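You operate a simulated robot arm through the tools that you are given. There is no shell and no other tool.

You are at the controls of a simulated two-armed robot. One attempt, no reset.

## Task
Put the eighty millimetre tag on top of the black plate with a raised bar. Take the blue leader bracket and leave it on the counter surface. Take the yellow wipe of the sensor bench and leave it on the bench. Put the green signal lamp on the counter surface away on the bench. Put the red flag marker on the worktop of the long grey bench away on the worktop of the splice bench. Take the grey sheet one on the worktop of the long grey bench and put it away on the worktop of the splice bench. Open the blue bin lid, put the white plate with a raised bar in the blue bin and shut the lid again. Take the grey pack and put it on the rolls shelf. Take the film roller and leave it on top of the grey slab printed pouch on the free part of the long white bench. Open the dry box lid. Do these in any order. Set down upright: blue leader bracket, green signal lamp, red flag marker, grey pack, film roller.

It is judged by the outcome, as a careful person would: the job done as asked, and still so three seconds after it is handed in. It fails if anything else is knocked over, pushed out of place, dropped, spilled or broken. Lids that push on must go on centred and level and be pressed home; caps that screw on are set level and turned clockwise until they are tight. Flat cloth is picked up by pressing the open fingertips on it (5 to 10 N) and closing them slowly along it; thin cloth reads only 2 to 8 mm in the jaws.

## Robot
Two 7-joint arms with two-finger parallel grippers on one trunk, on a base that moves. Base frame: it is fixed to the floor where the robot stands at the start and does not move with it; the origin is under the middle of the robot, x ahead of it, y to its left, z up; the surface under the hand at the start is at about z = 0.8. Readings come in m, degrees, newtons and seconds.
The left shoulder is at the start at [0.1, 0.174, 1.107], the right one opposite. With the tool pointing down near the work surface each hand reaches from about 0.32 to 0.74 m from the robot's upright axis, wherever it stands, measured 20 degrees to its own side. Places, roughly: bench [0.6, 5.4, 0.8]; black plate with a raised bar (12x9x5 cm) [0.5, 4.4, 1.3]; blue bin (23x30 cm) [2.84, -6.4, 0.5]; blue bin lid [2.8, -6.4, 0.8]; blue leader bracket [0.25, 2, 1]; counter surface (22x118 cm) [-1.78, 5.6, 0.72]; dry box lid [2.8, -5.6, 1]; eighty millimetre tag [0.5, 0, 0.75]; film roller [1.25, -7, 0.75]; green signal lamp [-1.75, 5.75, 0.75]; grey pack [1.5, -7, 0.75]; grey sheet one [3, -6.25, 0.75]; grey slab printed pouch [1.5, -7, 0.75]; red flag marker [3, -4.5, 0.75]; rolls shelf [2.9, -3.4, 1.3]; white plate with a raised bar (12x9x5 cm) [1.8, -6.9, 0.8]; worktop of the splice bench [-2.1, -1, 0.8]; yellow wipe of the sensor bench (10x7x3 cm) [0.5, 4.1, 0.9]. Payload 3.6 kg a hand.
Tool frame (each hand has its own): the origin (TCP) lies between the finger pads and is the grasp point; the fingertips stand 0.03 m ahead of it; z points along the fingers, y is the line along which they close. Largest opening 0.11 m; finger width 0.02, thickness 0.01; the body of the gripper, 0.048 by 0.112 m, starts 0.055 m behind the TCP.
Orientation is told as [roll, pitch, yaw] about the base's x, y, z axes, in that order, counted from this pose: with the fingers straight down and closing along the base's y, the tool's x points along the base's -x, its y along +y and its z along -z.

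## Interface
- The arms move only by the tool play_rows. It takes "left_moves", "right_moves" or both (then of equal length, played together; a hand with none holds still); each is a list of rows, each a list of 7 numbers: the gripper command, from -1 (fully open) to 1 (shut), values between in proportion, then the shift along the base's x, y, z in m, then the turn, a rotation vector about the base's x, y, z in degrees. In form: [[jaw, tx, ty, tz, ax, ay, az], ...]. A call has 1 to 20 rows; each row shifts and turns the commanded pose from where the row before left it. Rows are played at 5 a second. More than 0.05 m and 8.6 degrees between two rows, or a gripper value outside its range, and nothing of the call is played. Where a pose cannot be reached the arm comes as near as it can. A force on the tool above 40 N (or 10 N above the force at the start of the call, whichever is more), or a blocked arm, ends the call early, and 0.2 s more pass. Each finger travels about 0.153 m/s and halts on what it meets, pressing with about 34 N; the grip force reading is that of the motor and also rises with nothing between the fingers. The clock runs only during rows and for 0.2 s after the last one: add rows that do not move to give the fingers time. It gives the time, the measured TCP pose, the force on the tool (base axes), the opening and the grip force at its end, in the units of the frame above (readings bear some noise), with the torque about the TCP (base axes, N m) and any sound that the robot's microphone picked up.
- Cameras (640 x 400 px; columns grow to the right, rows downward): "scene" is now at [0.1975, -0.0213, 1.2751]; the picture's right is [-0.24, -0.97, 0.00], its down [-0.61, 0.15, -0.78] and it looks along [0.75, -0.19, -0.63] (base axes); focal length 233 px, centre (320, 200). "left" rides on the left gripper at [0.073, -0.017, -0.103] in its tool frame; the picture's right is [0.23, 0.97, 0.00], its down [-0.76, 0.18, -0.62] and it looks along [-0.61, 0.14, 0.78] (tool axes); focal length 222 px, centre (320, 200). "right" rides on the right gripper at [0.073, 0.017, -0.103] in its tool frame; the picture's right is [-0.23, 0.97, 0.00], its down [-0.76, -0.18, -0.62] and it looks along [-0.61, -0.14, 0.78] (tool axes); focal length 222 px, centre (320, 200). There is no depth. A picture from a camera that has moved, and an enlarged one, comes with that camera's place and axes in the base frame and with its lens.
- camera(camera): a new picture of that camera. The clock stands still meanwhile.
- move_column(by): moves the trunk up (or, below 0, down) by that many m; the arms and the scene camera ride with it, the base frame stays. It gives what a move gives, with no picture.
- base_move(legs): drives the robot by 1 to 6 legs, each [ahead, left, turn to the left] in m, m and degrees, along the robot's own axes; the way and the turn of a leg run together, so that a leg with both is an arc; at most 1.5 m and 180 degrees a leg. The arms and the cameras ride along, it lands a little off, and it stops where it bumps. It gives what a move gives.
- aim_head(pan, tilt): turns the head with the scene camera to pan (to the left, within 86 degrees either way) and tilt (down, from -29 to 69), counted from straight ahead of the robot (the tilt from the chest, where the trunk bows). It gives what a move gives.
- close_up(camera, box): a new picture of the part [left, top, right, bottom] of that camera's present view, enlarged. The clock stands still meanwhile.
- finish_job(): hands the job in; it is judged then, once.

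Places have to be worked out from the pictures, the camera data and where the tool is seen. Open the grippers and draw the arms clear of the work before you hand the job in, unless the task says otherwise.

The tools are called by a JSON object that holds its "op" and its "data". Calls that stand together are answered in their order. play_rows: Moves the arms, as the interface text tells. Its arguments: {"type":"object","properties":{"left_moves":{"type":"array","items":{"type":"array","items":{"type":"number"}}},"right_moves":{"type":"array","items":{"type":"array","items":{"type":"number"}}}},"required":[]} The other tools are called the same way: move_column (by) moves the trunk up or down; base_move (legs) drives the base; aim_head (pan, tilt) turns the head that bears the scene camera; camera (camera) takes a picture; close_up (camera, box) takes an enlarged picture of a part of a camera's view; finish_job () hands the job in.

At the start:

```text
time: 0.0
left_eef_pos: [0.4582, 0.1689, 1.0698]
left_tcp_rot: [0.0, 0.0, 0.1]
left_force: [0.3, 1.1, -0.1]
left_moment: [0.04, 0.0, 0.02]
left_finger_gap: 0.1102
left_grasp_force: 0.0
right_eef_pos: [0.3167, -0.1442, 1.1167]
right_tcp_rot: [0.0, 0.1, -0.1]
right_force: [-0.5, 0.3, -0.1]
right_moment: [-0.01, 0.03, 0.0]
right_finger_gap: 0.11
right_grasp_force: 0.0
trunk travel left (down, up): [-0.225, 0.538]
robot x, y, heading: [-0.0002, 0.002, 0.1]
head pan, tilt (commanded): [-14.1, 38.9]
```

scene: 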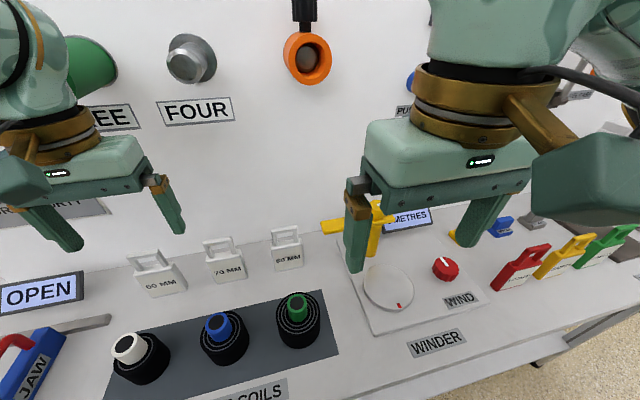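
right: 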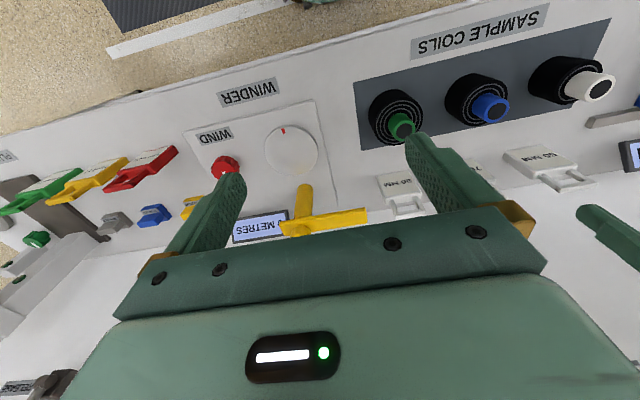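
left: 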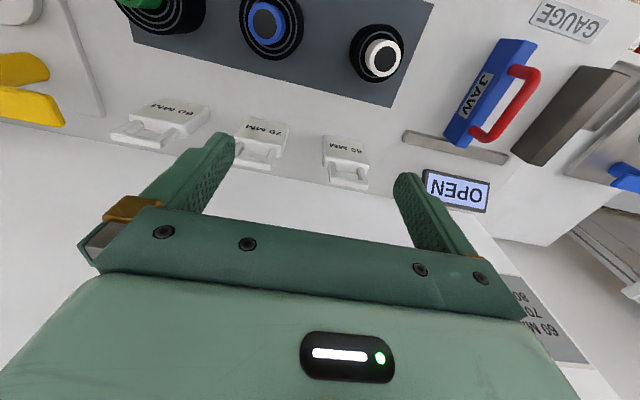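

I start by looking closely at the tags in front of the robot: the scene view shows 60, 70 and 80 MM tags on the counter. I take a close-up to confirm which is which.

{"op": "close_up", "data": {"camera": "scene", "box": [110, 210, 350, 360]}}

{"op": "close_up", "data": {"camera": "left", "box": [100, 60, 400, 220]}}

```text
2.67 times, centred on (230, 285) of scene
camera zoom: at [0.1975, -0.0213, 1.2751], right [-0.24, -0.97, 0.0], down [-0.61, 0.15, -0.78], along [0.75, -0.19, -0.63], focal length 622 px, centre (560, -27)
```

zoom: 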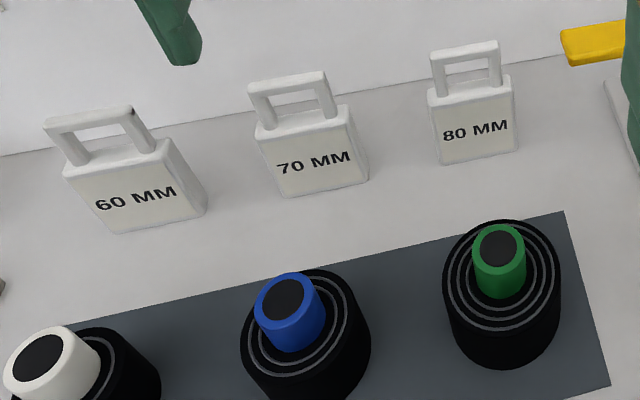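

```text
2.13 times, centred on (250, 140) of left
camera zoom: at [0.385, 0.1524, 1.1719], right [-0.23, 0.97, 0.0], down [0.76, 0.18, 0.62], along [0.61, 0.14, -0.78], focal length 474 px, centre (469, 328)
```

zoom: 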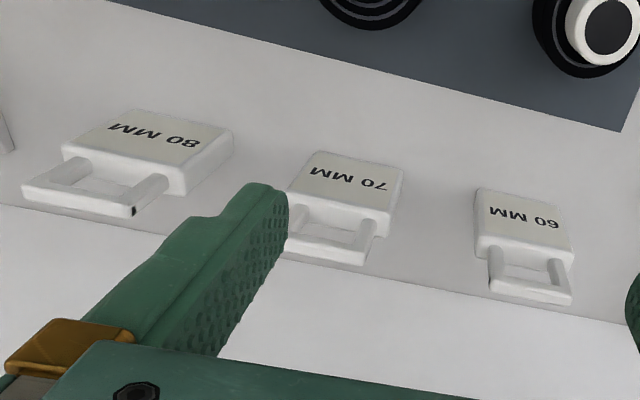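

The three tags stand upright with handles on top; triangulating the 80 MM one gives its base around (0.54, -0.03, 0.80), top of the handle near z 0.92. Before touching anything I look around with the head to learn the room.

{"op": "aim_head", "data": {"pan": 60, "tilt": 20}}

{"op": "camera", "data": {"camera": "scene"}}

{"op": "aim_head", "data": {"pan": -60, "tilt": 20}}

{"op": "camera", "data": {"camera": "scene"}}

{"op": "aim_head", "data": {"pan": 0, "tilt": 10}}

{"op": "camera", "data": {"camera": "scene"}}

```text
time: 1.5
left_eef_pos: [0.459, 0.1689, 1.0702]
left_tcp_rot: [0.0, 0.0, 0.1]
left_force: [0.3, -0.4, -0.8]
left_moment: [0.01, 0.03, -0.03]
left_finger_gap: 0.1101
left_grasp_force: 0.1
right_eef_pos: [0.3184, -0.1439, 1.1171]
right_tcp_rot: [0.0, 0.1, 0.0]
right_force: [0.5, -0.7, -0.8]
right_moment: [-0.02, -0.02, 0.0]
right_finger_gap: 0.1098
right_grasp_force: 0.1
trunk travel left (down, up): [-0.225, 0.538]
robot x, y, heading: [-0.0042, 0.0, 0.2]
head pan, tilt (commanded): [60.0, 20.0]
```

```text
taken
camera scene: at [0.1609, 0.0802, 1.3048], right [0.87, -0.5, 0.0], down [-0.17, -0.3, -0.94], along [0.47, 0.81, -0.34], focal length 233 px, centre (320, 200)
```

scene: 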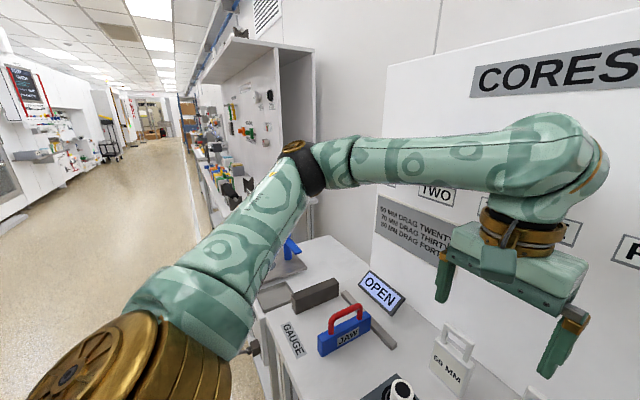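

```text
time: 3.5
left_eef_pos: [0.4585, 0.1701, 1.0709]
left_tcp_rot: [0.0, 0.0, 0.2]
left_force: [0.3, 0.7, -0.4]
left_moment: [0.01, 0.02, -0.03]
left_finger_gap: 0.11
left_grasp_force: 0.1
right_eef_pos: [0.3179, -0.1438, 1.1159]
right_tcp_rot: [0.1, 0.1, 0.0]
right_force: [0.4, 0.0, 0.1]
right_moment: [0.01, -0.01, 0.02]
right_finger_gap: 0.1101
right_grasp_force: 0.0
trunk travel left (down, up): [-0.225, 0.538]
robot x, y, heading: [0.0011, -0.0014, 0.0]
head pan, tilt (commanded): [-60.0, 20.0]
```

```text
taken
camera scene: at [0.1609, -0.081, 1.3049], right [-0.87, -0.5, 0.0], down [-0.17, 0.3, -0.94], along [0.47, -0.81, -0.34], focal length 233 px, centre (320, 200)
```

scene: 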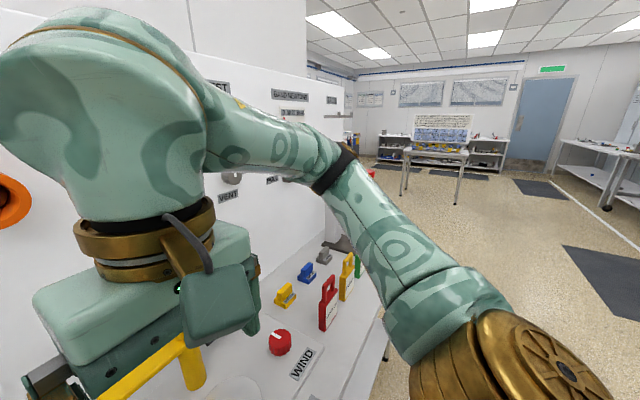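

```text
time: 4.8
left_eef_pos: [0.458, 0.1703, 1.0712]
left_tcp_rot: [-0.1, 0.0, 0.1]
left_force: [-0.8, 0.7, 1.0]
left_moment: [0.0, -0.04, 0.0]
left_finger_gap: 0.1099
left_grasp_force: 0.0
right_eef_pos: [0.3163, -0.1441, 1.1164]
right_tcp_rot: [0.0, 0.1, 0.0]
right_force: [-0.1, 0.7, -0.8]
right_moment: [-0.02, 0.0, 0.02]
right_finger_gap: 0.1102
right_grasp_force: 0.0
trunk travel left (down, up): [-0.225, 0.538]
robot x, y, heading: [-0.0028, 0.0008, -0.3]
head pan, tilt (commanded): [0.0, 10.0]
```

```text
taken
camera scene: at [0.2073, -0.0005, 1.3211], right [0.0, -1.0, 0.0], down [-0.17, 0.0, -0.98], along [0.98, 0.0, -0.17], focal length 233 px, centre (320, 200)
```

scene: 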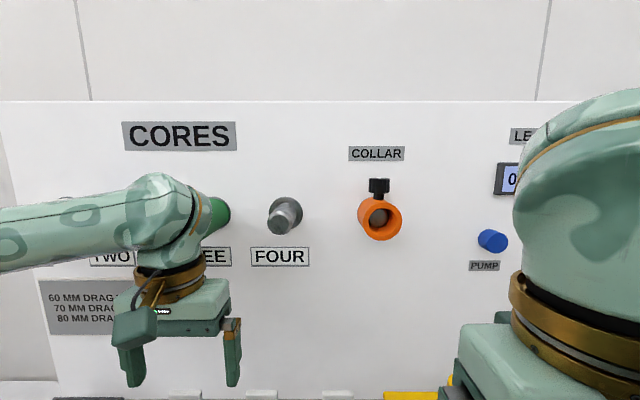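

The room is laid out along y: this bench runs on to a tall cabinet on the left, with open aisle behind me. I back off and drive left to inspect the bracket and the black plate before choosing the tag grasp.

{"op": "base_move", "data": {"legs": [[-0.6, 0, 0], [0, 1.5, 0], [0, 0.5, 0]]}}

{"op": "aim_head", "data": {"pan": 0, "tilt": 25}}

{"op": "camera", "data": {"camera": "scene"}}

{"op": "aim_head", "data": {"pan": 50, "tilt": 15}}

{"op": "camera", "data": {"camera": "scene"}}

```text
time: 17.7
left_eef_pos: [-0.1551, 2.1777, 1.0702]
left_tcp_rot: [-0.1, 0.1, 0.6]
left_force: [0.1, 0.2, 0.7]
left_moment: [0.0, 0.02, 0.02]
left_finger_gap: 0.1101
left_grasp_force: 0.0
right_eef_pos: [-0.2946, 1.8619, 1.1171]
right_tcp_rot: [-0.1, 0.1, 0.5]
right_force: [0.1, 1.6, -0.5]
right_moment: [-0.01, 0.0, -0.02]
right_finger_gap: 0.1099
right_grasp_force: 0.1
trunk travel left (down, up): [-0.225, 0.538]
robot x, y, heading: [-0.6143, 2.0032, 0.4]
head pan, tilt (commanded): [0.0, 10.0]
```

```text
time: 18.5
left_eef_pos: [-0.1572, 2.1772, 1.0696]
left_tcp_rot: [0.0, 0.1, 0.7]
left_force: [0.4, -0.4, -1.0]
left_moment: [-0.04, 0.0, 0.04]
left_finger_gap: 0.1101
left_grasp_force: 0.1
right_eef_pos: [-0.2947, 1.8612, 1.1169]
right_tcp_rot: [-0.1, 0.1, 0.5]
right_force: [-0.5, -0.4, -1.0]
right_moment: [0.01, 0.03, -0.03]
right_finger_gap: 0.11
right_grasp_force: 0.2
trunk travel left (down, up): [-0.225, 0.538]
robot x, y, heading: [-0.6133, 2.0028, 0.4]
head pan, tilt (commanded): [0.0, 25.0]
```

```text
taken
camera scene: at [-0.4062, 2.0039, 1.2968], right [0.01, -1.0, 0.0], down [-0.42, 0.0, -0.91], along [0.91, 0.01, -0.42], focal length 233 px, centre (320, 200)
```

scene: 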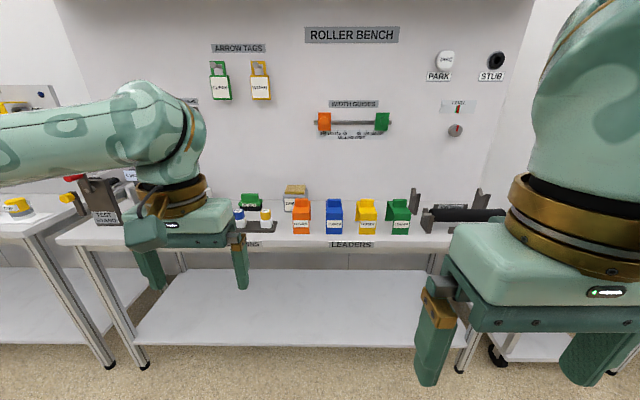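

```text
time: 19.7
left_eef_pos: [-0.1559, 2.1764, 1.0701]
left_tcp_rot: [0.1, -0.1, 0.5]
left_force: [-0.5, 0.1, 0.0]
left_moment: [0.0, -0.01, 0.0]
left_finger_gap: 0.11
left_grasp_force: 0.0
right_eef_pos: [-0.2938, 1.8608, 1.1159]
right_tcp_rot: [0.0, 0.1, 0.5]
right_force: [-0.1, -0.9, -0.5]
right_moment: [0.0, -0.02, 0.03]
right_finger_gap: 0.11
right_grasp_force: 0.1
trunk travel left (down, up): [-0.225, 0.538]
robot x, y, heading: [-0.6127, 2.0047, 0.8]
head pan, tilt (commanded): [50.0, 15.0]
```

```text
taken
camera scene: at [-0.4388, 2.0751, 1.313], right [0.77, -0.64, 0.0], down [-0.17, -0.2, -0.97], along [0.61, 0.74, -0.26], focal length 233 px, centre (320, 200)
```

scene: 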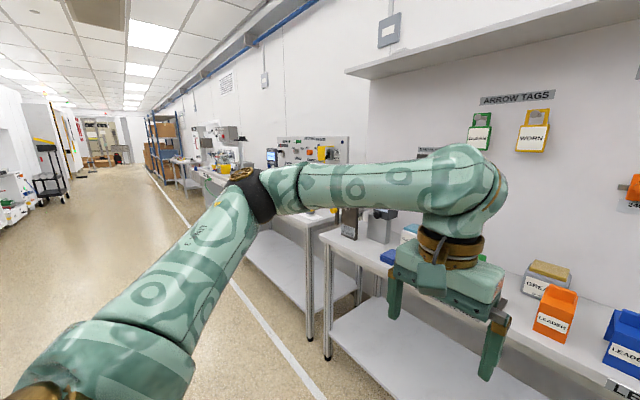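

The blue leader bracket is on the roller bench among orange, yellow and green ones. I drive on 2.2 m left to inspect the black plate and the sensor bench.

{"op": "base_move", "data": {"legs": [[0, 1.2, 0], [0, 1.1, -0.5]]}}

{"op": "aim_head", "data": {"pan": 0, "tilt": 15}}

{"op": "camera", "data": {"camera": "scene"}}

{"op": "aim_head", "data": {"pan": 50, "tilt": 15}}

{"op": "camera", "data": {"camera": "scene"}}

{"op": "aim_head", "data": {"pan": 86, "tilt": 15}}

{"op": "camera", "data": {"camera": "scene"}}

```text
time: 31.0
left_eef_pos: [-0.1636, 4.482, 1.0709]
left_tcp_rot: [0.0, 0.1, -0.1]
left_force: [0.7, -0.2, 0.0]
left_moment: [0.01, 0.02, -0.01]
left_finger_gap: 0.11
left_grasp_force: 0.1
right_eef_pos: [-0.3053, 4.1691, 1.1177]
right_tcp_rot: [0.0, 0.1, -0.2]
right_force: [0.8, 0.1, 0.3]
right_moment: [-0.02, -0.01, 0.01]
right_finger_gap: 0.1099
right_grasp_force: 0.0
trunk travel left (down, up): [-0.225, 0.538]
robot x, y, heading: [-0.6205, 4.3121, -0.2]
head pan, tilt (commanded): [50.0, 15.0]
```

```text
time: 32.2
left_eef_pos: [-0.1631, 4.4817, 1.071]
left_tcp_rot: [0.0, 0.0, -0.1]
left_force: [0.2, -0.3, 0.2]
left_moment: [-0.02, -0.01, 0.03]
left_finger_gap: 0.11
left_grasp_force: 0.0
right_eef_pos: [-0.306, 4.167, 1.1156]
right_tcp_rot: [0.0, 0.0, -0.2]
right_force: [0.2, -0.9, 0.0]
right_moment: [0.01, 0.03, 0.0]
right_finger_gap: 0.1099
right_grasp_force: 0.1
trunk travel left (down, up): [-0.225, 0.538]
robot x, y, heading: [-0.6212, 4.3107, -0.3]
head pan, tilt (commanded): [0.0, 15.0]
```

```text
taken
camera scene: at [-0.4142, 4.3121, 1.313], right [0.0, -1.0, 0.0], down [-0.26, 0.0, -0.97], along [0.97, 0.0, -0.26], focal length 233 px, centre (320, 200)
```

scene: 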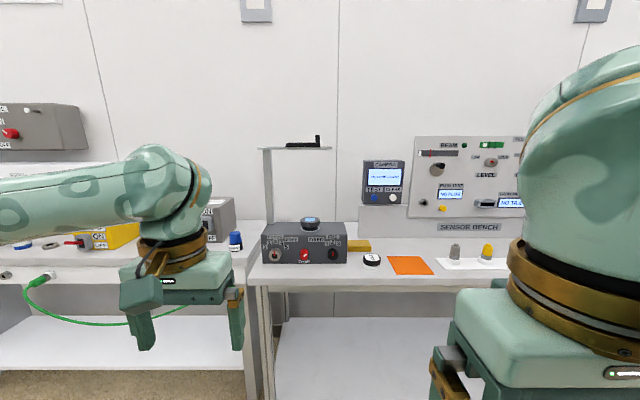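

```text
time: 33.4
left_eef_pos: [-0.1626, 4.4813, 1.0694]
left_tcp_rot: [0.0, 0.0, 0.0]
left_force: [-0.1, -0.4, -0.9]
left_moment: [-0.01, -0.02, -0.04]
left_finger_gap: 0.11
left_grasp_force: 0.0
right_eef_pos: [-0.3046, 4.1677, 1.1167]
right_tcp_rot: [0.0, 0.2, -0.1]
right_force: [-0.7, -0.9, 0.1]
right_moment: [0.0, -0.03, -0.01]
right_finger_gap: 0.1099
right_grasp_force: 0.1
trunk travel left (down, up): [-0.225, 0.538]
robot x, y, heading: [-0.6226, 4.3154, -0.3]
head pan, tilt (commanded): [50.0, 15.0]
```

```text
taken
camera scene: at [-0.4473, 4.3836, 1.313], right [0.76, -0.65, 0.0], down [-0.17, -0.2, -0.97], along [0.62, 0.74, -0.26], focal length 233 px, centre (320, 200)
```

scene: 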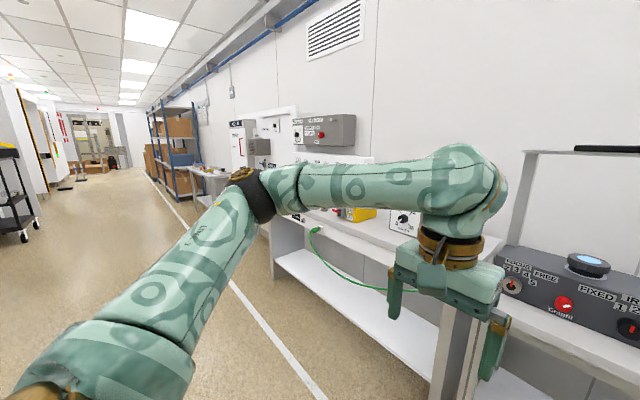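

```text
time: 34.4
left_eef_pos: [-0.1639, 4.481, 1.0693]
left_tcp_rot: [0.0, 0.0, -0.1]
left_force: [0.7, -0.1, -0.3]
left_moment: [0.02, 0.03, 0.01]
left_finger_gap: 0.11
left_grasp_force: 0.1
right_eef_pos: [-0.3048, 4.1672, 1.1162]
right_tcp_rot: [0.0, 0.2, -0.2]
right_force: [-0.3, 0.7, -0.2]
right_moment: [0.0, -0.03, 0.0]
right_finger_gap: 0.1098
right_grasp_force: 0.1
trunk travel left (down, up): [-0.225, 0.538]
robot x, y, heading: [-0.619, 4.3147, -0.1]
head pan, tilt (commanded): [85.9, 15.0]
```

```text
taken
camera scene: at [-0.5006, 4.4054, 1.313], right [1.0, -0.07, 0.0], down [-0.02, -0.26, -0.97], along [0.07, 0.96, -0.26], focal length 233 px, centre (320, 200)
```

scene: 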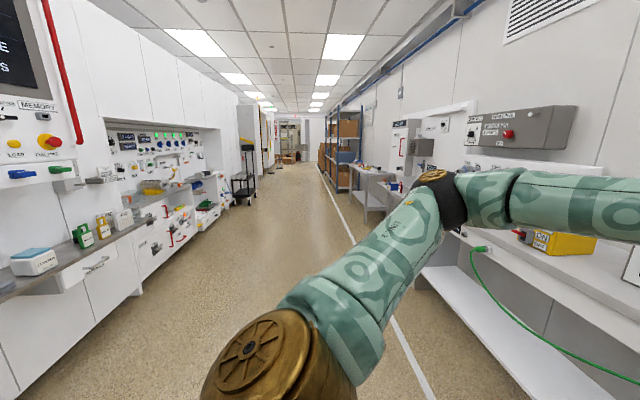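

The black plate is on a small post-mounted shelf at about z 1.3. I zoom in on it and on the sensor bench around the yellow wipe.

{"op": "aim_head", "data": {"pan": 0, "tilt": 15}}

{"op": "close_up", "data": {"camera": "scene", "box": [250, 120, 350, 182]}}

{"op": "close_up", "data": {"camera": "scene", "box": [240, 190, 440, 300]}}

{"op": "close_up", "data": {"camera": "scene", "box": [0, 90, 260, 300]}}

```text
time: 36.0
left_eef_pos: [-0.1633, 4.481, 1.0707]
left_tcp_rot: [0.1, 0.0, 0.0]
left_force: [-0.1, 0.2, -0.3]
left_moment: [-0.01, 0.01, 0.0]
left_finger_gap: 0.1098
left_grasp_force: 0.0
right_eef_pos: [-0.3036, 4.1689, 1.1161]
right_tcp_rot: [-0.1, 0.2, -0.2]
right_force: [-0.5, -0.3, 0.6]
right_moment: [0.01, -0.01, 0.02]
right_finger_gap: 0.1104
right_grasp_force: 0.0
trunk travel left (down, up): [-0.225, 0.538]
robot x, y, heading: [-0.6207, 4.3109, -0.2]
head pan, tilt (commanded): [0.0, 15.0]
```

```text
6.40 times, centred on (300, 151) of scene
camera zoom: at [-0.4142, 4.3121, 1.313], right [0.0, -1.0, 0.0], down [-0.26, 0.0, -0.97], along [0.97, 0.0, -0.26], focal length 1492 px, centre (448, 514)
```

zoom: 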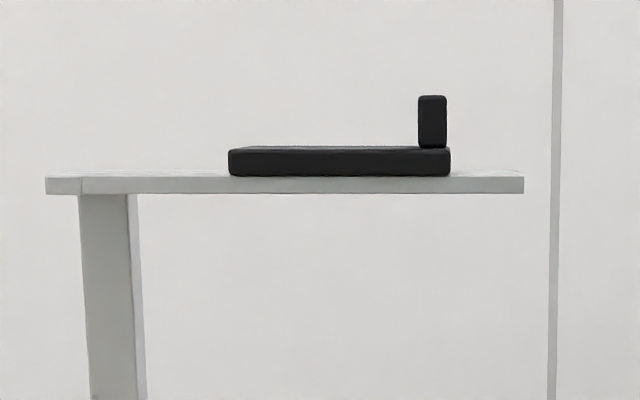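

```text
3.20 times, centred on (340, 245) of scene
camera zoom: at [-0.4142, 4.3121, 1.313], right [0.0, -1.0, 0.0], down [-0.26, 0.0, -0.97], along [0.97, 0.0, -0.26], focal length 746 px, centre (256, 56)
```

zoom: 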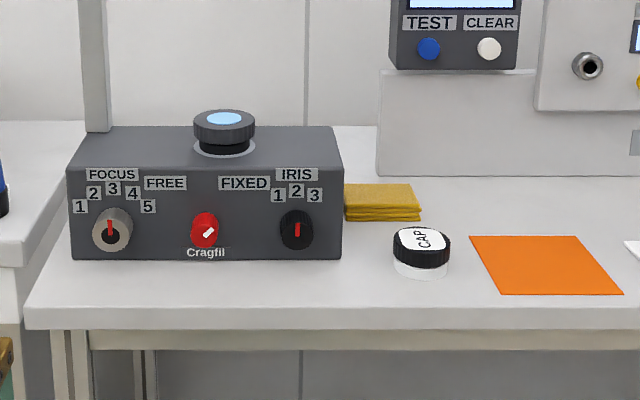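

```text
1.90 times, centred on (130, 195) of scene
camera zoom: at [-0.4142, 4.3121, 1.313], right [0.0, -1.0, 0.0], down [-0.26, 0.0, -0.97], along [0.97, 0.0, -0.26], focal length 444 px, centre (682, 210)
```

zoom: 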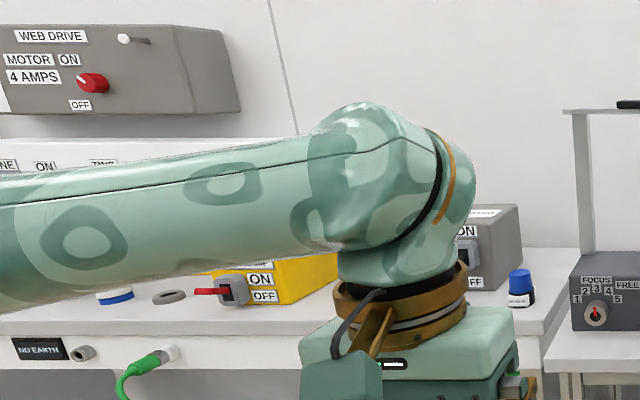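

The shelf is open above, so a top-down placing with the trunk raised will work; the wipe is the folded yellow cloth behind the CAP jar. I drive on to look at the web-drive bench and then turn to see the counter opposite.

{"op": "base_move", "data": {"legs": [[0, 1.1, 0]]}}

{"op": "aim_head", "data": {"pan": 0, "tilt": 22}}

{"op": "camera", "data": {"camera": "scene"}}

{"op": "aim_head", "data": {"pan": 30, "tilt": 22}}

{"op": "camera", "data": {"camera": "scene"}}

{"op": "aim_head", "data": {"pan": -30, "tilt": 22}}

{"op": "camera", "data": {"camera": "scene"}}

```text
time: 41.7
left_eef_pos: [-0.1602, 5.5822, 1.0705]
left_tcp_rot: [0.0, -0.1, -0.2]
left_force: [-0.6, -0.3, -0.5]
left_moment: [-0.03, 0.01, 0.05]
left_finger_gap: 0.1103
left_grasp_force: 0.1
right_eef_pos: [-0.3014, 5.2685, 1.1171]
right_tcp_rot: [0.1, 0.0, -0.2]
right_force: [0.1, 0.8, 0.1]
right_moment: [-0.02, -0.01, 0.05]
right_finger_gap: 0.11
right_grasp_force: 0.1
trunk travel left (down, up): [-0.225, 0.538]
robot x, y, heading: [-0.6184, 5.4161, -0.1]
head pan, tilt (commanded): [0.0, 15.0]
```

```text
time: 42.3
left_eef_pos: [-0.1598, 5.581, 1.0711]
left_tcp_rot: [0.0, 0.0, -0.2]
left_force: [-0.6, 0.2, 0.0]
left_moment: [0.02, -0.02, 0.01]
left_finger_gap: 0.1102
left_grasp_force: 0.1
right_eef_pos: [-0.3014, 5.2689, 1.1159]
right_tcp_rot: [0.0, 0.1, -0.2]
right_force: [-0.8, -0.3, 0.0]
right_moment: [-0.01, -0.04, -0.02]
right_finger_gap: 0.1099
right_grasp_force: 0.1
trunk travel left (down, up): [-0.225, 0.538]
robot x, y, heading: [-0.6218, 5.4129, -0.2]
head pan, tilt (commanded): [0.0, 22.0]
```

```text
taken
camera scene: at [-0.411, 5.4123, 1.3016], right [0.0, -1.0, 0.0], down [-0.37, 0.0, -0.93], along [0.93, 0.0, -0.37], focal length 233 px, centre (320, 200)
```

scene: 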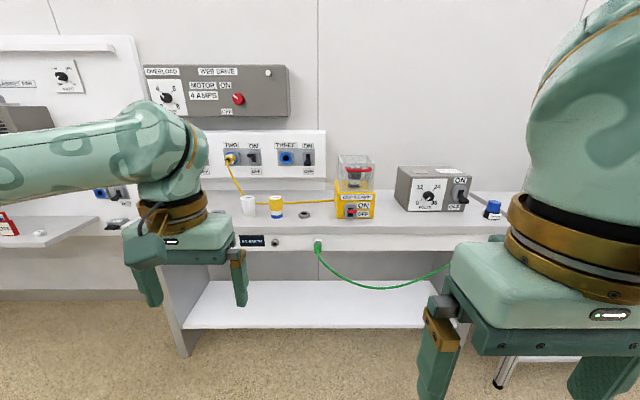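

```text
time: 43.3
left_eef_pos: [-0.159, 5.5818, 1.0709]
left_tcp_rot: [0.0, -0.1, -0.2]
left_force: [0.0, -0.6, -0.2]
left_moment: [0.0, 0.03, 0.01]
left_finger_gap: 0.1099
left_grasp_force: 0.0
right_eef_pos: [-0.3021, 5.269, 1.1155]
right_tcp_rot: [0.0, 0.1, -0.3]
right_force: [0.5, 0.6, -0.1]
right_moment: [0.0, -0.06, 0.02]
right_finger_gap: 0.1101
right_grasp_force: 0.0
trunk travel left (down, up): [-0.225, 0.538]
robot x, y, heading: [-0.6175, 5.4138, 0.0]
head pan, tilt (commanded): [30.0, 22.0]
```

```text
taken
camera scene: at [-0.4232, 5.4587, 1.3016], right [0.5, -0.87, 0.0], down [-0.33, -0.19, -0.93], along [0.8, 0.46, -0.38], focal length 233 px, centre (320, 200)
```

scene: 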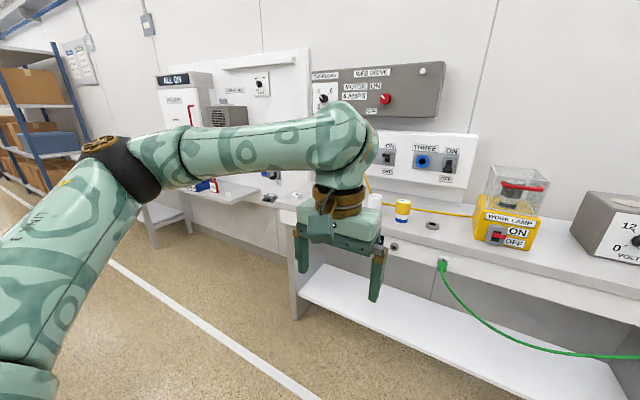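

```text
time: 44.6
left_eef_pos: [-0.1605, 5.5822, 1.071]
left_tcp_rot: [0.0, 0.0, -0.2]
left_force: [-0.2, -0.9, 0.6]
left_moment: [-0.02, 0.0, 0.02]
left_finger_gap: 0.1098
left_grasp_force: 0.1
right_eef_pos: [-0.3016, 5.2678, 1.1166]
right_tcp_rot: [0.1, 0.1, -0.2]
right_force: [0.3, -0.9, 0.3]
right_moment: [-0.02, 0.03, 0.03]
right_finger_gap: 0.1101
right_grasp_force: 0.1
trunk travel left (down, up): [-0.225, 0.538]
robot x, y, heading: [-0.6199, 5.4077, -0.2]
head pan, tilt (commanded): [-30.0, 22.0]
```

```text
taken
camera scene: at [-0.4236, 5.366, 1.3016], right [-0.5, -0.86, 0.0], down [-0.32, 0.19, -0.93], along [0.8, -0.47, -0.38], focal length 233 px, centre (320, 200)
```

scene: 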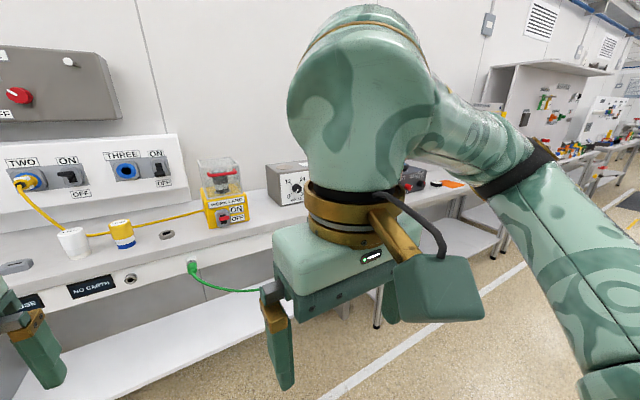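

The web-drive bench spans roughly y 4.8–5.95 with free strips at the front. Now I turn around to view the counter surface and the green lamp.

{"op": "base_move", "data": {"legs": [[0, 0, 180]]}}

{"op": "aim_head", "data": {"pan": 0, "tilt": 25}}

{"op": "camera", "data": {"camera": "scene"}}

{"op": "close_up", "data": {"camera": "scene", "box": [200, 140, 440, 290]}}

```text
time: 52.4
left_eef_pos: [-1.0706, 5.2313, 1.0704]
left_tcp_rot: [0.0, -0.1, -178.5]
left_force: [0.4, 0.2, 0.2]
left_moment: [-0.01, -0.04, 0.01]
left_finger_gap: 0.11
left_grasp_force: 0.0
right_eef_pos: [-0.9381, 5.5493, 1.1172]
right_tcp_rot: [0.0, 0.1, -178.6]
right_force: [0.0, 0.9, -0.1]
right_moment: [0.0, -0.01, 0.0]
right_finger_gap: 0.1099
right_grasp_force: 0.0
trunk travel left (down, up): [-0.225, 0.538]
robot x, y, heading: [-0.6194, 5.4125, -178.4]
head pan, tilt (commanded): [-30.0, 22.0]
```

```text
time: 53.4
left_eef_pos: [-1.0721, 5.232, 1.07]
left_tcp_rot: [0.1, 0.1, -178.5]
left_force: [-0.2, -0.3, -0.6]
left_moment: [0.01, 0.0, 0.01]
left_finger_gap: 0.1101
left_grasp_force: 0.0
right_eef_pos: [-0.9384, 5.549, 1.1171]
right_tcp_rot: [0.0, 0.1, -178.5]
right_force: [0.9, 0.2, -0.7]
right_moment: [0.0, -0.01, 0.02]
right_finger_gap: 0.1103
right_grasp_force: 0.1
trunk travel left (down, up): [-0.225, 0.538]
robot x, y, heading: [-0.6167, 5.4136, -178.7]
head pan, tilt (commanded): [0.0, 25.0]
```

```text
taken
camera scene: at [-0.8241, 5.4077, 1.2968], right [-0.03, 1.0, 0.0], down [0.42, 0.01, -0.91], along [-0.91, -0.02, -0.42], focal length 233 px, centre (320, 200)
```

scene: 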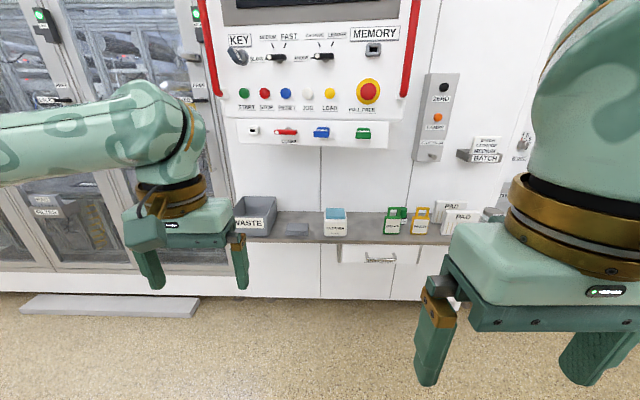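

```text
2.67 times, centred on (320, 215) of scene
camera zoom: at [-0.8241, 5.4077, 1.2968], right [-0.03, 1.0, 0.0], down [0.42, 0.01, -0.91], along [-0.91, -0.02, -0.42], focal length 622 px, centre (320, 160)
```

zoom: 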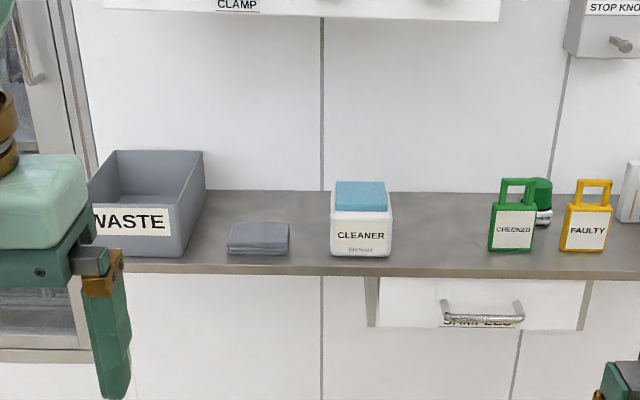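

The counter holds a waste bin, grey cloth, cleaner box, CHECKED/FAULTY tags and, behind the CHECKED tag, something green and black that looks like the signal lamp. I zoom there to confirm.

{"op": "close_up", "data": {"camera": "scene", "box": [370, 195, 450, 245]}}

{"op": "aim_head", "data": {"pan": -40, "tilt": 25}}

{"op": "camera", "data": {"camera": "scene"}}

```text
8.00 times, centred on (410, 220) of scene
camera zoom: at [-0.8241, 5.4077, 1.2968], right [-0.03, 1.0, 0.0], down [0.42, 0.01, -0.91], along [-0.91, -0.02, -0.42], focal length 1865 px, centre (-400, 40)
```

zoom: 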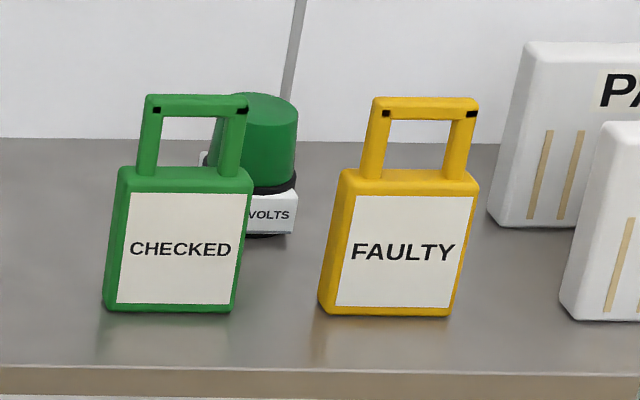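

```text
time: 54.4
left_eef_pos: [-1.0707, 5.2308, 1.0696]
left_tcp_rot: [0.1, 0.0, -178.5]
left_force: [-0.3, -0.5, 0.3]
left_moment: [0.0, 0.01, -0.02]
left_finger_gap: 0.1103
left_grasp_force: 0.0
right_eef_pos: [-0.9392, 5.5489, 1.115]
right_tcp_rot: [0.0, 0.2, -178.5]
right_force: [0.2, -0.7, 0.4]
right_moment: [0.02, 0.0, 0.0]
right_finger_gap: 0.1101
right_grasp_force: 0.0
trunk travel left (down, up): [-0.225, 0.538]
robot x, y, heading: [-0.6211, 5.4139, -178.7]
head pan, tilt (commanded): [-40.0, 25.0]
```

```text
taken
camera scene: at [-0.8042, 5.4673, 1.2968], right [0.62, 0.78, 0.0], down [0.33, -0.26, -0.91], along [-0.71, 0.56, -0.42], focal length 233 px, centre (320, 200)
```

scene: 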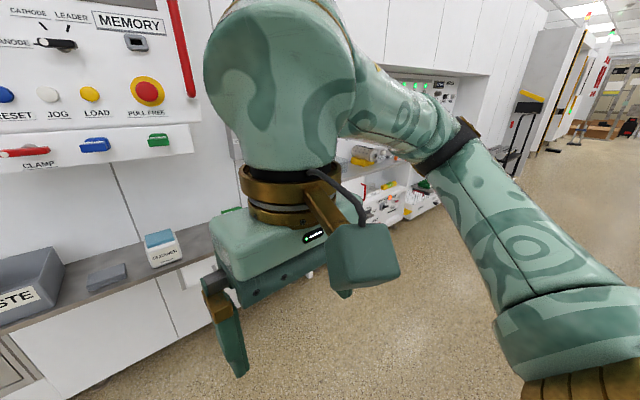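

The green signal lamp (green dome, VOLTS label) stands behind and between the CHECKED and FAULTY tags at about (-1.81, 5.78), counter top z≈0.72. I drive up to the counter, squaring the heading, and look again with the right wrist camera.

{"op": "base_move", "data": {"legs": [[0.56, -0.18, -1.3]]}}

{"op": "aim_head", "data": {"pan": -15, "tilt": 40}}

{"op": "camera", "data": {"camera": "scene"}}

{"op": "camera", "data": {"camera": "right"}}

```text
time: 57.1
left_eef_pos: [-1.5324, 5.3821, 1.0712]
left_tcp_rot: [0.0, 0.4, 179.7]
left_force: [15.2, 0.3, -2.0]
left_moment: [-0.01, 1.55, -0.05]
left_finger_gap: 0.1098
left_grasp_force: 0.1
right_eef_pos: [-1.3975, 5.6948, 1.1177]
right_tcp_rot: [0.0, 0.0, -179.6]
right_force: [-1.0, 0.0, 0.5]
right_moment: [-0.03, 0.02, 0.03]
right_finger_gap: 0.1098
right_grasp_force: 0.1
trunk travel left (down, up): [-0.225, 0.538]
robot x, y, heading: [-1.0845, 5.5517, -179.8]
head pan, tilt (commanded): [-40.0, 25.0]
stopped in leg 1: the force on the tool passed its limit at 106 N (the readings are from after the stop); the commanded pose is now the measured one
```

```text
time: 58.0
left_eef_pos: [-1.5316, 5.3814, 1.0706]
left_tcp_rot: [0.0, 0.2, 180.0]
left_force: [19.0, -0.1, -2.6]
left_moment: [0.01, 1.96, -0.08]
left_finger_gap: 0.1101
left_grasp_force: 0.0
right_eef_pos: [-1.3976, 5.6947, 1.1171]
right_tcp_rot: [0.0, 0.0, -179.6]
right_force: [0.1, -0.4, 0.0]
right_moment: [0.02, -0.03, -0.02]
right_finger_gap: 0.1099
right_grasp_force: 0.2
trunk travel left (down, up): [-0.225, 0.538]
robot x, y, heading: [-1.0828, 5.5523, -179.5]
head pan, tilt (commanded): [-15.0, 40.0]
```

```text
taken
camera scene: at [-1.2749, 5.5732, 1.274], right [0.25, 0.97, 0.0], down [0.62, -0.16, -0.77], along [-0.74, 0.19, -0.64], focal length 233 px, centre (320, 200)
```

scene: 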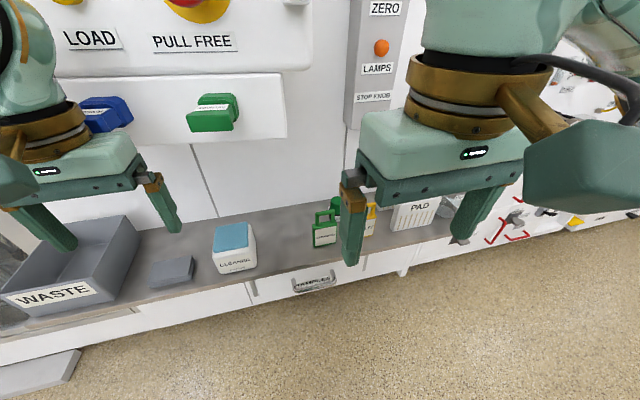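

```text
taken
camera right: at [-1.3253, 5.6779, 1.2205], right [-0.22, -0.98, 0.0], down [-0.76, 0.17, 0.62], along [-0.61, 0.14, -0.78], focal length 222 px, centre (320, 200)
```

right: 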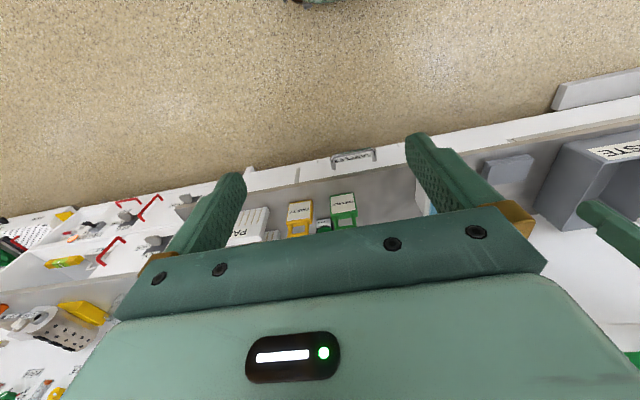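

The left hand met the control panel, which projects further than I judged. I back off at once and then tuck the left hand in toward the body.

{"op": "base_move", "data": {"legs": [[-0.15, 0, 0]]}}

{"op": "camera", "data": {"camera": "left"}}

{"op": "aim_head", "data": {"pan": 10, "tilt": 25}}

{"op": "camera", "data": {"camera": "scene"}}

```text
time: 59.4
left_eef_pos: [-1.3844, 5.3822, 1.071]
left_tcp_rot: [-0.1, 0.4, -180.0]
left_force: [0.3, 0.2, -0.3]
left_moment: [-0.01, 0.01, -0.01]
left_finger_gap: 0.1099
left_grasp_force: 0.0
right_eef_pos: [-1.2506, 5.6944, 1.1165]
right_tcp_rot: [-0.1, 0.0, -179.5]
right_force: [0.3, -0.5, -0.4]
right_moment: [0.02, 0.04, 0.0]
right_finger_gap: 0.1099
right_grasp_force: 0.0
trunk travel left (down, up): [-0.225, 0.538]
robot x, y, heading: [-0.9312, 5.5565, -179.4]
head pan, tilt (commanded): [-15.0, 40.0]
```

```text
taken
camera left: at [-1.3128, 5.3984, 1.1726], right [0.23, -0.97, 0.0], down [-0.77, -0.18, 0.62], along [-0.6, -0.14, -0.79], focal length 222 px, centre (320, 200)
```

left: 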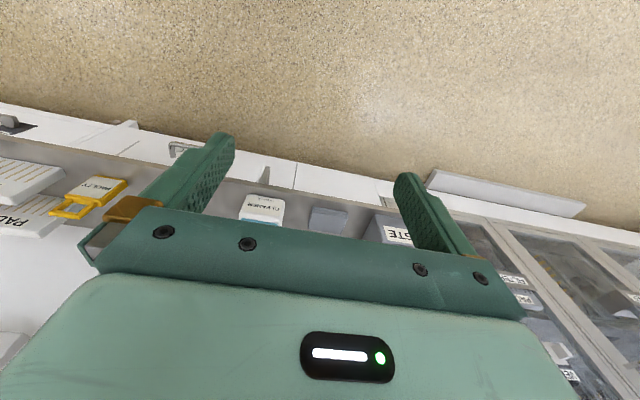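

```text
time: 60.3
left_eef_pos: [-1.3861, 5.3812, 1.0712]
left_tcp_rot: [-0.2, 0.4, -180.1]
left_force: [0.6, 0.8, -0.2]
left_moment: [0.0, 0.03, 0.01]
left_finger_gap: 0.1099
left_grasp_force: 0.2
right_eef_pos: [-1.2514, 5.6968, 1.1166]
right_tcp_rot: [0.0, 0.1, -179.5]
right_force: [1.6, 0.1, 0.7]
right_moment: [0.0, -0.01, 0.02]
right_finger_gap: 0.1098
right_grasp_force: 0.2
trunk travel left (down, up): [-0.225, 0.538]
robot x, y, heading: [-0.9345, 5.5544, -179.4]
head pan, tilt (commanded): [10.0, 25.0]
```

```text
taken
camera scene: at [-1.1372, 5.5362, 1.2967], right [-0.18, 0.98, 0.0], down [0.42, 0.08, -0.91], along [-0.89, -0.16, -0.42], focal length 233 px, centre (320, 200)
```

scene: 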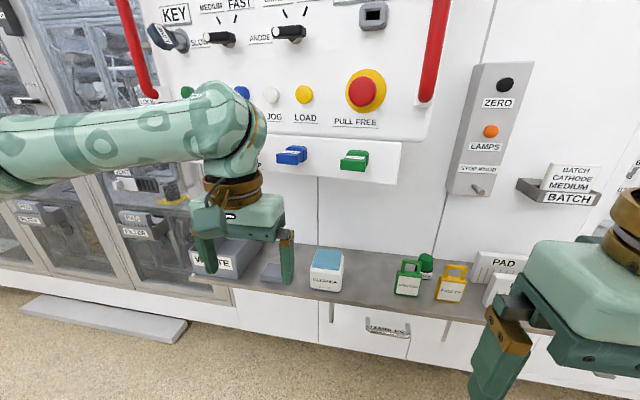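

Nothing looks displaced after the contact. I tuck the left hand back and out to the side, watching what pose it reaches.

{"op": "play_rows", "data": {"left_moves": [[-1, 0.03, -0.03, 0, 0, 0, 0], [-1, 0.03, -0.03, 0, 0, 0, 0], [-1, 0.03, -0.03, 0, 0, 0, 0], [-1, 0.03, -0.03, 0, 0, 0, 0], [-1, 0.03, -0.03, 0, 0, 0, 0], [-1, 0.03, -0.03, 0, 0, 0, 0]]}}

{"op": "camera", "data": {"camera": "scene"}}

```text
time: 61.7
left_eef_pos: [-1.2353, 5.2201, 1.0381]
left_tcp_rot: [-0.1, 0.4, -180.1]
left_force: [0.3, -0.7, 0.6]
left_moment: [0.0, 0.0, 0.0]
left_finger_gap: 0.1101
left_grasp_force: 0.1
left hand out of reach, approached as far as the arm can: row 5, 6
right_eef_pos: [-1.2516, 5.6957, 1.1159]
right_tcp_rot: [0.0, 0.1, -179.4]
right_force: [-0.9, 0.2, 0.6]
right_moment: [0.01, 0.0, -0.02]
right_finger_gap: 0.1102
right_grasp_force: 0.1
trunk travel left (down, up): [-0.225, 0.538]
robot x, y, heading: [-0.9298, 5.5535, -179.4]
head pan, tilt (commanded): [10.0, 25.0]
```

```text
taken
camera scene: at [-1.1369, 5.5356, 1.2968], right [-0.18, 0.98, 0.0], down [0.42, 0.08, -0.91], along [-0.89, -0.17, -0.42], focal length 233 px, centre (320, 200)
```

scene: 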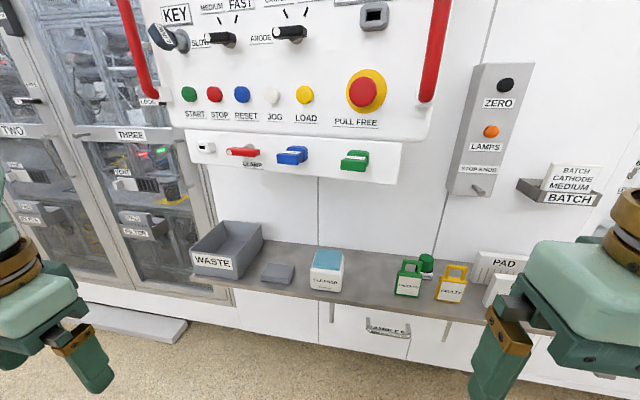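

The left hand is now 0.305 m ahead and 0.33 m aside, clear. I drive 0.235 m forward and slightly right so the right hand can reach the lamp.

{"op": "base_move", "data": {"legs": [[0.235, -0.04, -0.5]]}}

{"op": "aim_head", "data": {"pan": -15, "tilt": 40}}

{"op": "camera", "data": {"camera": "scene"}}

{"op": "camera", "data": {"camera": "right"}}

```text
time: 63.5
left_eef_pos: [-1.4761, 5.2623, 1.037]
left_tcp_rot: [0.0, 0.5, 179.5]
left_force: [-0.9, -0.1, 0.0]
left_moment: [0.0, -0.02, 0.0]
left_finger_gap: 0.1099
left_grasp_force: 0.0
right_eef_pos: [-1.4853, 5.7386, 1.1158]
right_tcp_rot: [0.0, 0.2, 179.9]
right_force: [0.4, 0.0, 0.1]
right_moment: [-0.01, 0.02, 0.0]
right_finger_gap: 0.1102
right_grasp_force: 0.0
trunk travel left (down, up): [-0.225, 0.538]
robot x, y, heading: [-1.1683, 5.5923, 179.8]
head pan, tilt (commanded): [10.0, 25.0]
```

```text
time: 64.3
left_eef_pos: [-1.4744, 5.2617, 1.0378]
left_tcp_rot: [-0.1, 0.4, 179.5]
left_force: [-0.1, 0.2, -0.4]
left_moment: [0.0, 0.02, 0.03]
left_finger_gap: 0.1098
left_grasp_force: 0.1
right_eef_pos: [-1.4854, 5.7376, 1.1158]
right_tcp_rot: [0.0, 0.1, 179.9]
right_force: [-0.8, -0.3, 0.0]
right_moment: [0.0, -0.01, -0.03]
right_finger_gap: 0.11
right_grasp_force: 0.1
trunk travel left (down, up): [-0.225, 0.538]
robot x, y, heading: [-1.1646, 5.5932, 179.7]
head pan, tilt (commanded): [-15.0, 40.0]
```

```text
taken
camera scene: at [-1.3639, 5.6153, 1.2735], right [0.26, 0.97, 0.0], down [0.62, -0.17, -0.77], along [-0.74, 0.2, -0.64], focal length 233 px, centre (320, 200)
```

scene: 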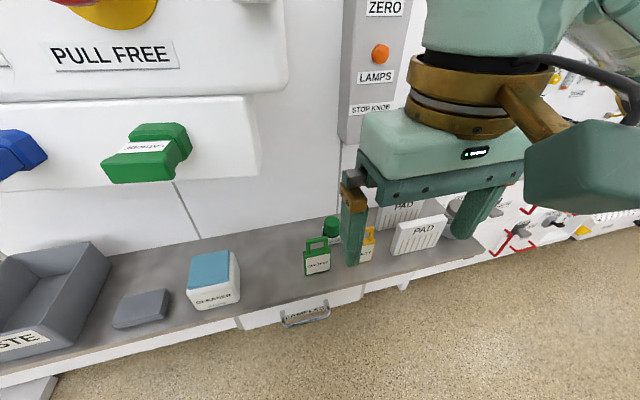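

```text
taken
camera right: at [-1.4133, 5.7205, 1.2199], right [-0.23, -0.97, 0.0], down [-0.76, 0.18, 0.62], along [-0.61, 0.14, -0.78], focal length 222 px, centre (320, 200)
```

right: 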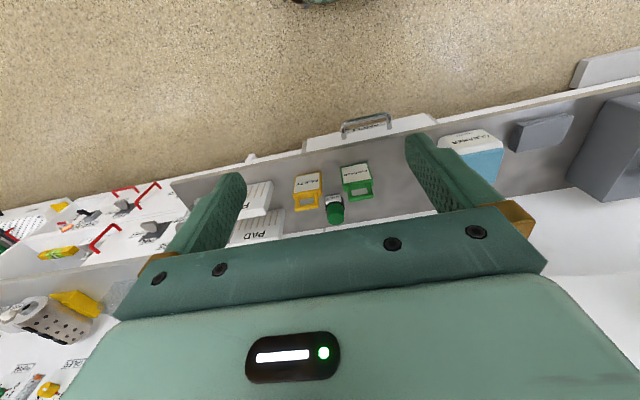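

The right wrist camera sees the lamp between the two tags. I zoom in with both cameras to fix its position.

{"op": "close_up", "data": {"camera": "right", "box": [270, 140, 398, 220]}}

{"op": "close_up", "data": {"camera": "scene", "box": [280, 205, 408, 285]}}

```text
5.00 times, centred on (334, 180) of right
camera zoom: at [-1.4133, 5.7205, 1.2199], right [-0.23, -0.97, 0.0], down [-0.76, 0.18, 0.62], along [-0.61, 0.14, -0.78], focal length 1111 px, centre (250, 300)
```

zoom: 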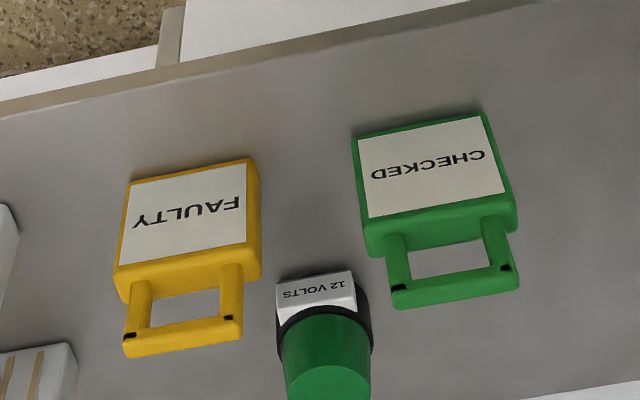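

```text
5.00 times, centred on (344, 245) of scene
camera zoom: at [-1.3639, 5.6153, 1.2735], right [0.26, 0.97, 0.0], down [0.62, -0.17, -0.77], along [-0.74, 0.2, -0.64], focal length 1166 px, centre (200, -25)
```

zoom: 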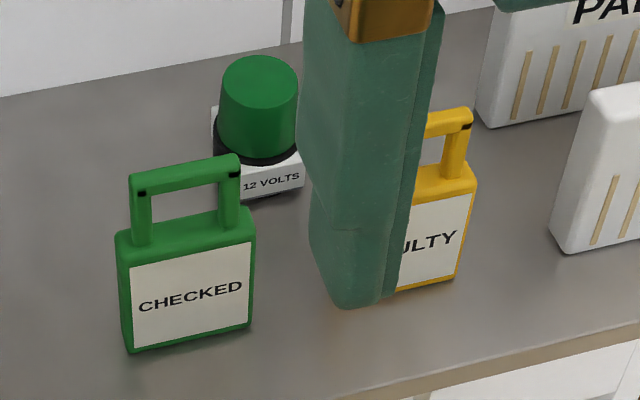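

Triangulation puts the lamp centre at about (-1.80, 5.768), top z≈0.818, counter z≈0.73. I open the right hand, tilt it 20° so the wrist stays clear of the wall panel, and bring it above the lamp at z≈1.0.

{"op": "play_rows", "data": {"right_moves": [[-1, -0.039, 0.0038, -0.0145, 0, 6.67, 0], [-1, -0.039, 0.0038, -0.0145, 0, 6.67, 0], [-1, -0.039, 0.0038, -0.0145, 0, 6.66, 0], [-1, -0.039, 0.0038, -0.0145, 0, 0, 0], [-1, -0.039, 0.0038, -0.0145, 0, 0, 0], [-1, -0.039, 0.0038, -0.0145, 0, 0, 0], [-1, -0.039, 0.0038, -0.0145, 0, 0, 0], [-1, -0.039, 0.0038, -0.0145, 0, 0, 0], [-1, 0, 0, 0, 0, 0, 0]]}}

{"op": "camera", "data": {"camera": "right"}}

{"op": "camera", "data": {"camera": "scene"}}

```text
time: 66.3
left_eef_pos: [-1.4742, 5.2629, 1.0378]
left_tcp_rot: [-0.1, 0.5, 179.4]
left_force: [-0.2, 0.1, 0.8]
left_moment: [0.02, -0.02, 0.02]
left_finger_gap: 0.1099
left_grasp_force: 0.0
right_eef_pos: [-1.797, 5.7672, 1.001]
right_tcp_rot: [0.0, -19.8, 179.9]
right_force: [-1.1, -0.2, -1.0]
right_moment: [0.01, 0.0, 0.01]
right_finger_gap: 0.1102
right_grasp_force: 0.1
trunk travel left (down, up): [-0.225, 0.538]
robot x, y, heading: [-1.1652, 5.5953, 179.7]
head pan, tilt (commanded): [-15.0, 40.0]
```

```text
taken
camera right: at [-1.6947, 5.7507, 1.0728], right [-0.21, -0.97, 0.08], down [-0.5, 0.18, 0.85], along [-0.84, 0.14, -0.53], focal length 222 px, centre (320, 200)
```

right: 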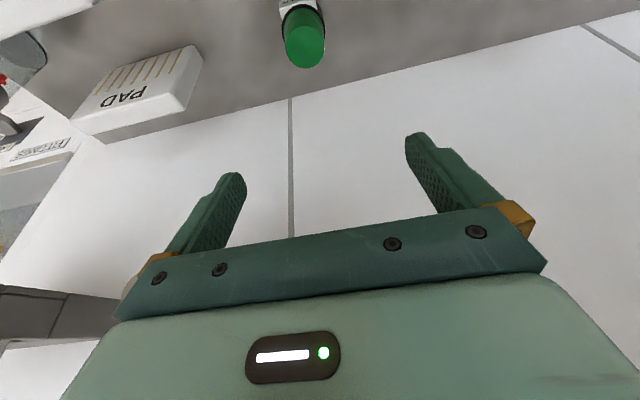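

```text
taken
camera scene: at [-1.3633, 5.6155, 1.2736], right [0.26, 0.97, 0.0], down [0.62, -0.17, -0.77], along [-0.74, 0.2, -0.64], focal length 233 px, centre (320, 200)
```

scene: 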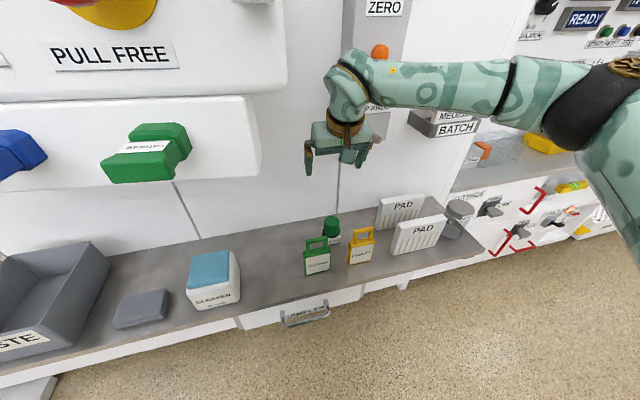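

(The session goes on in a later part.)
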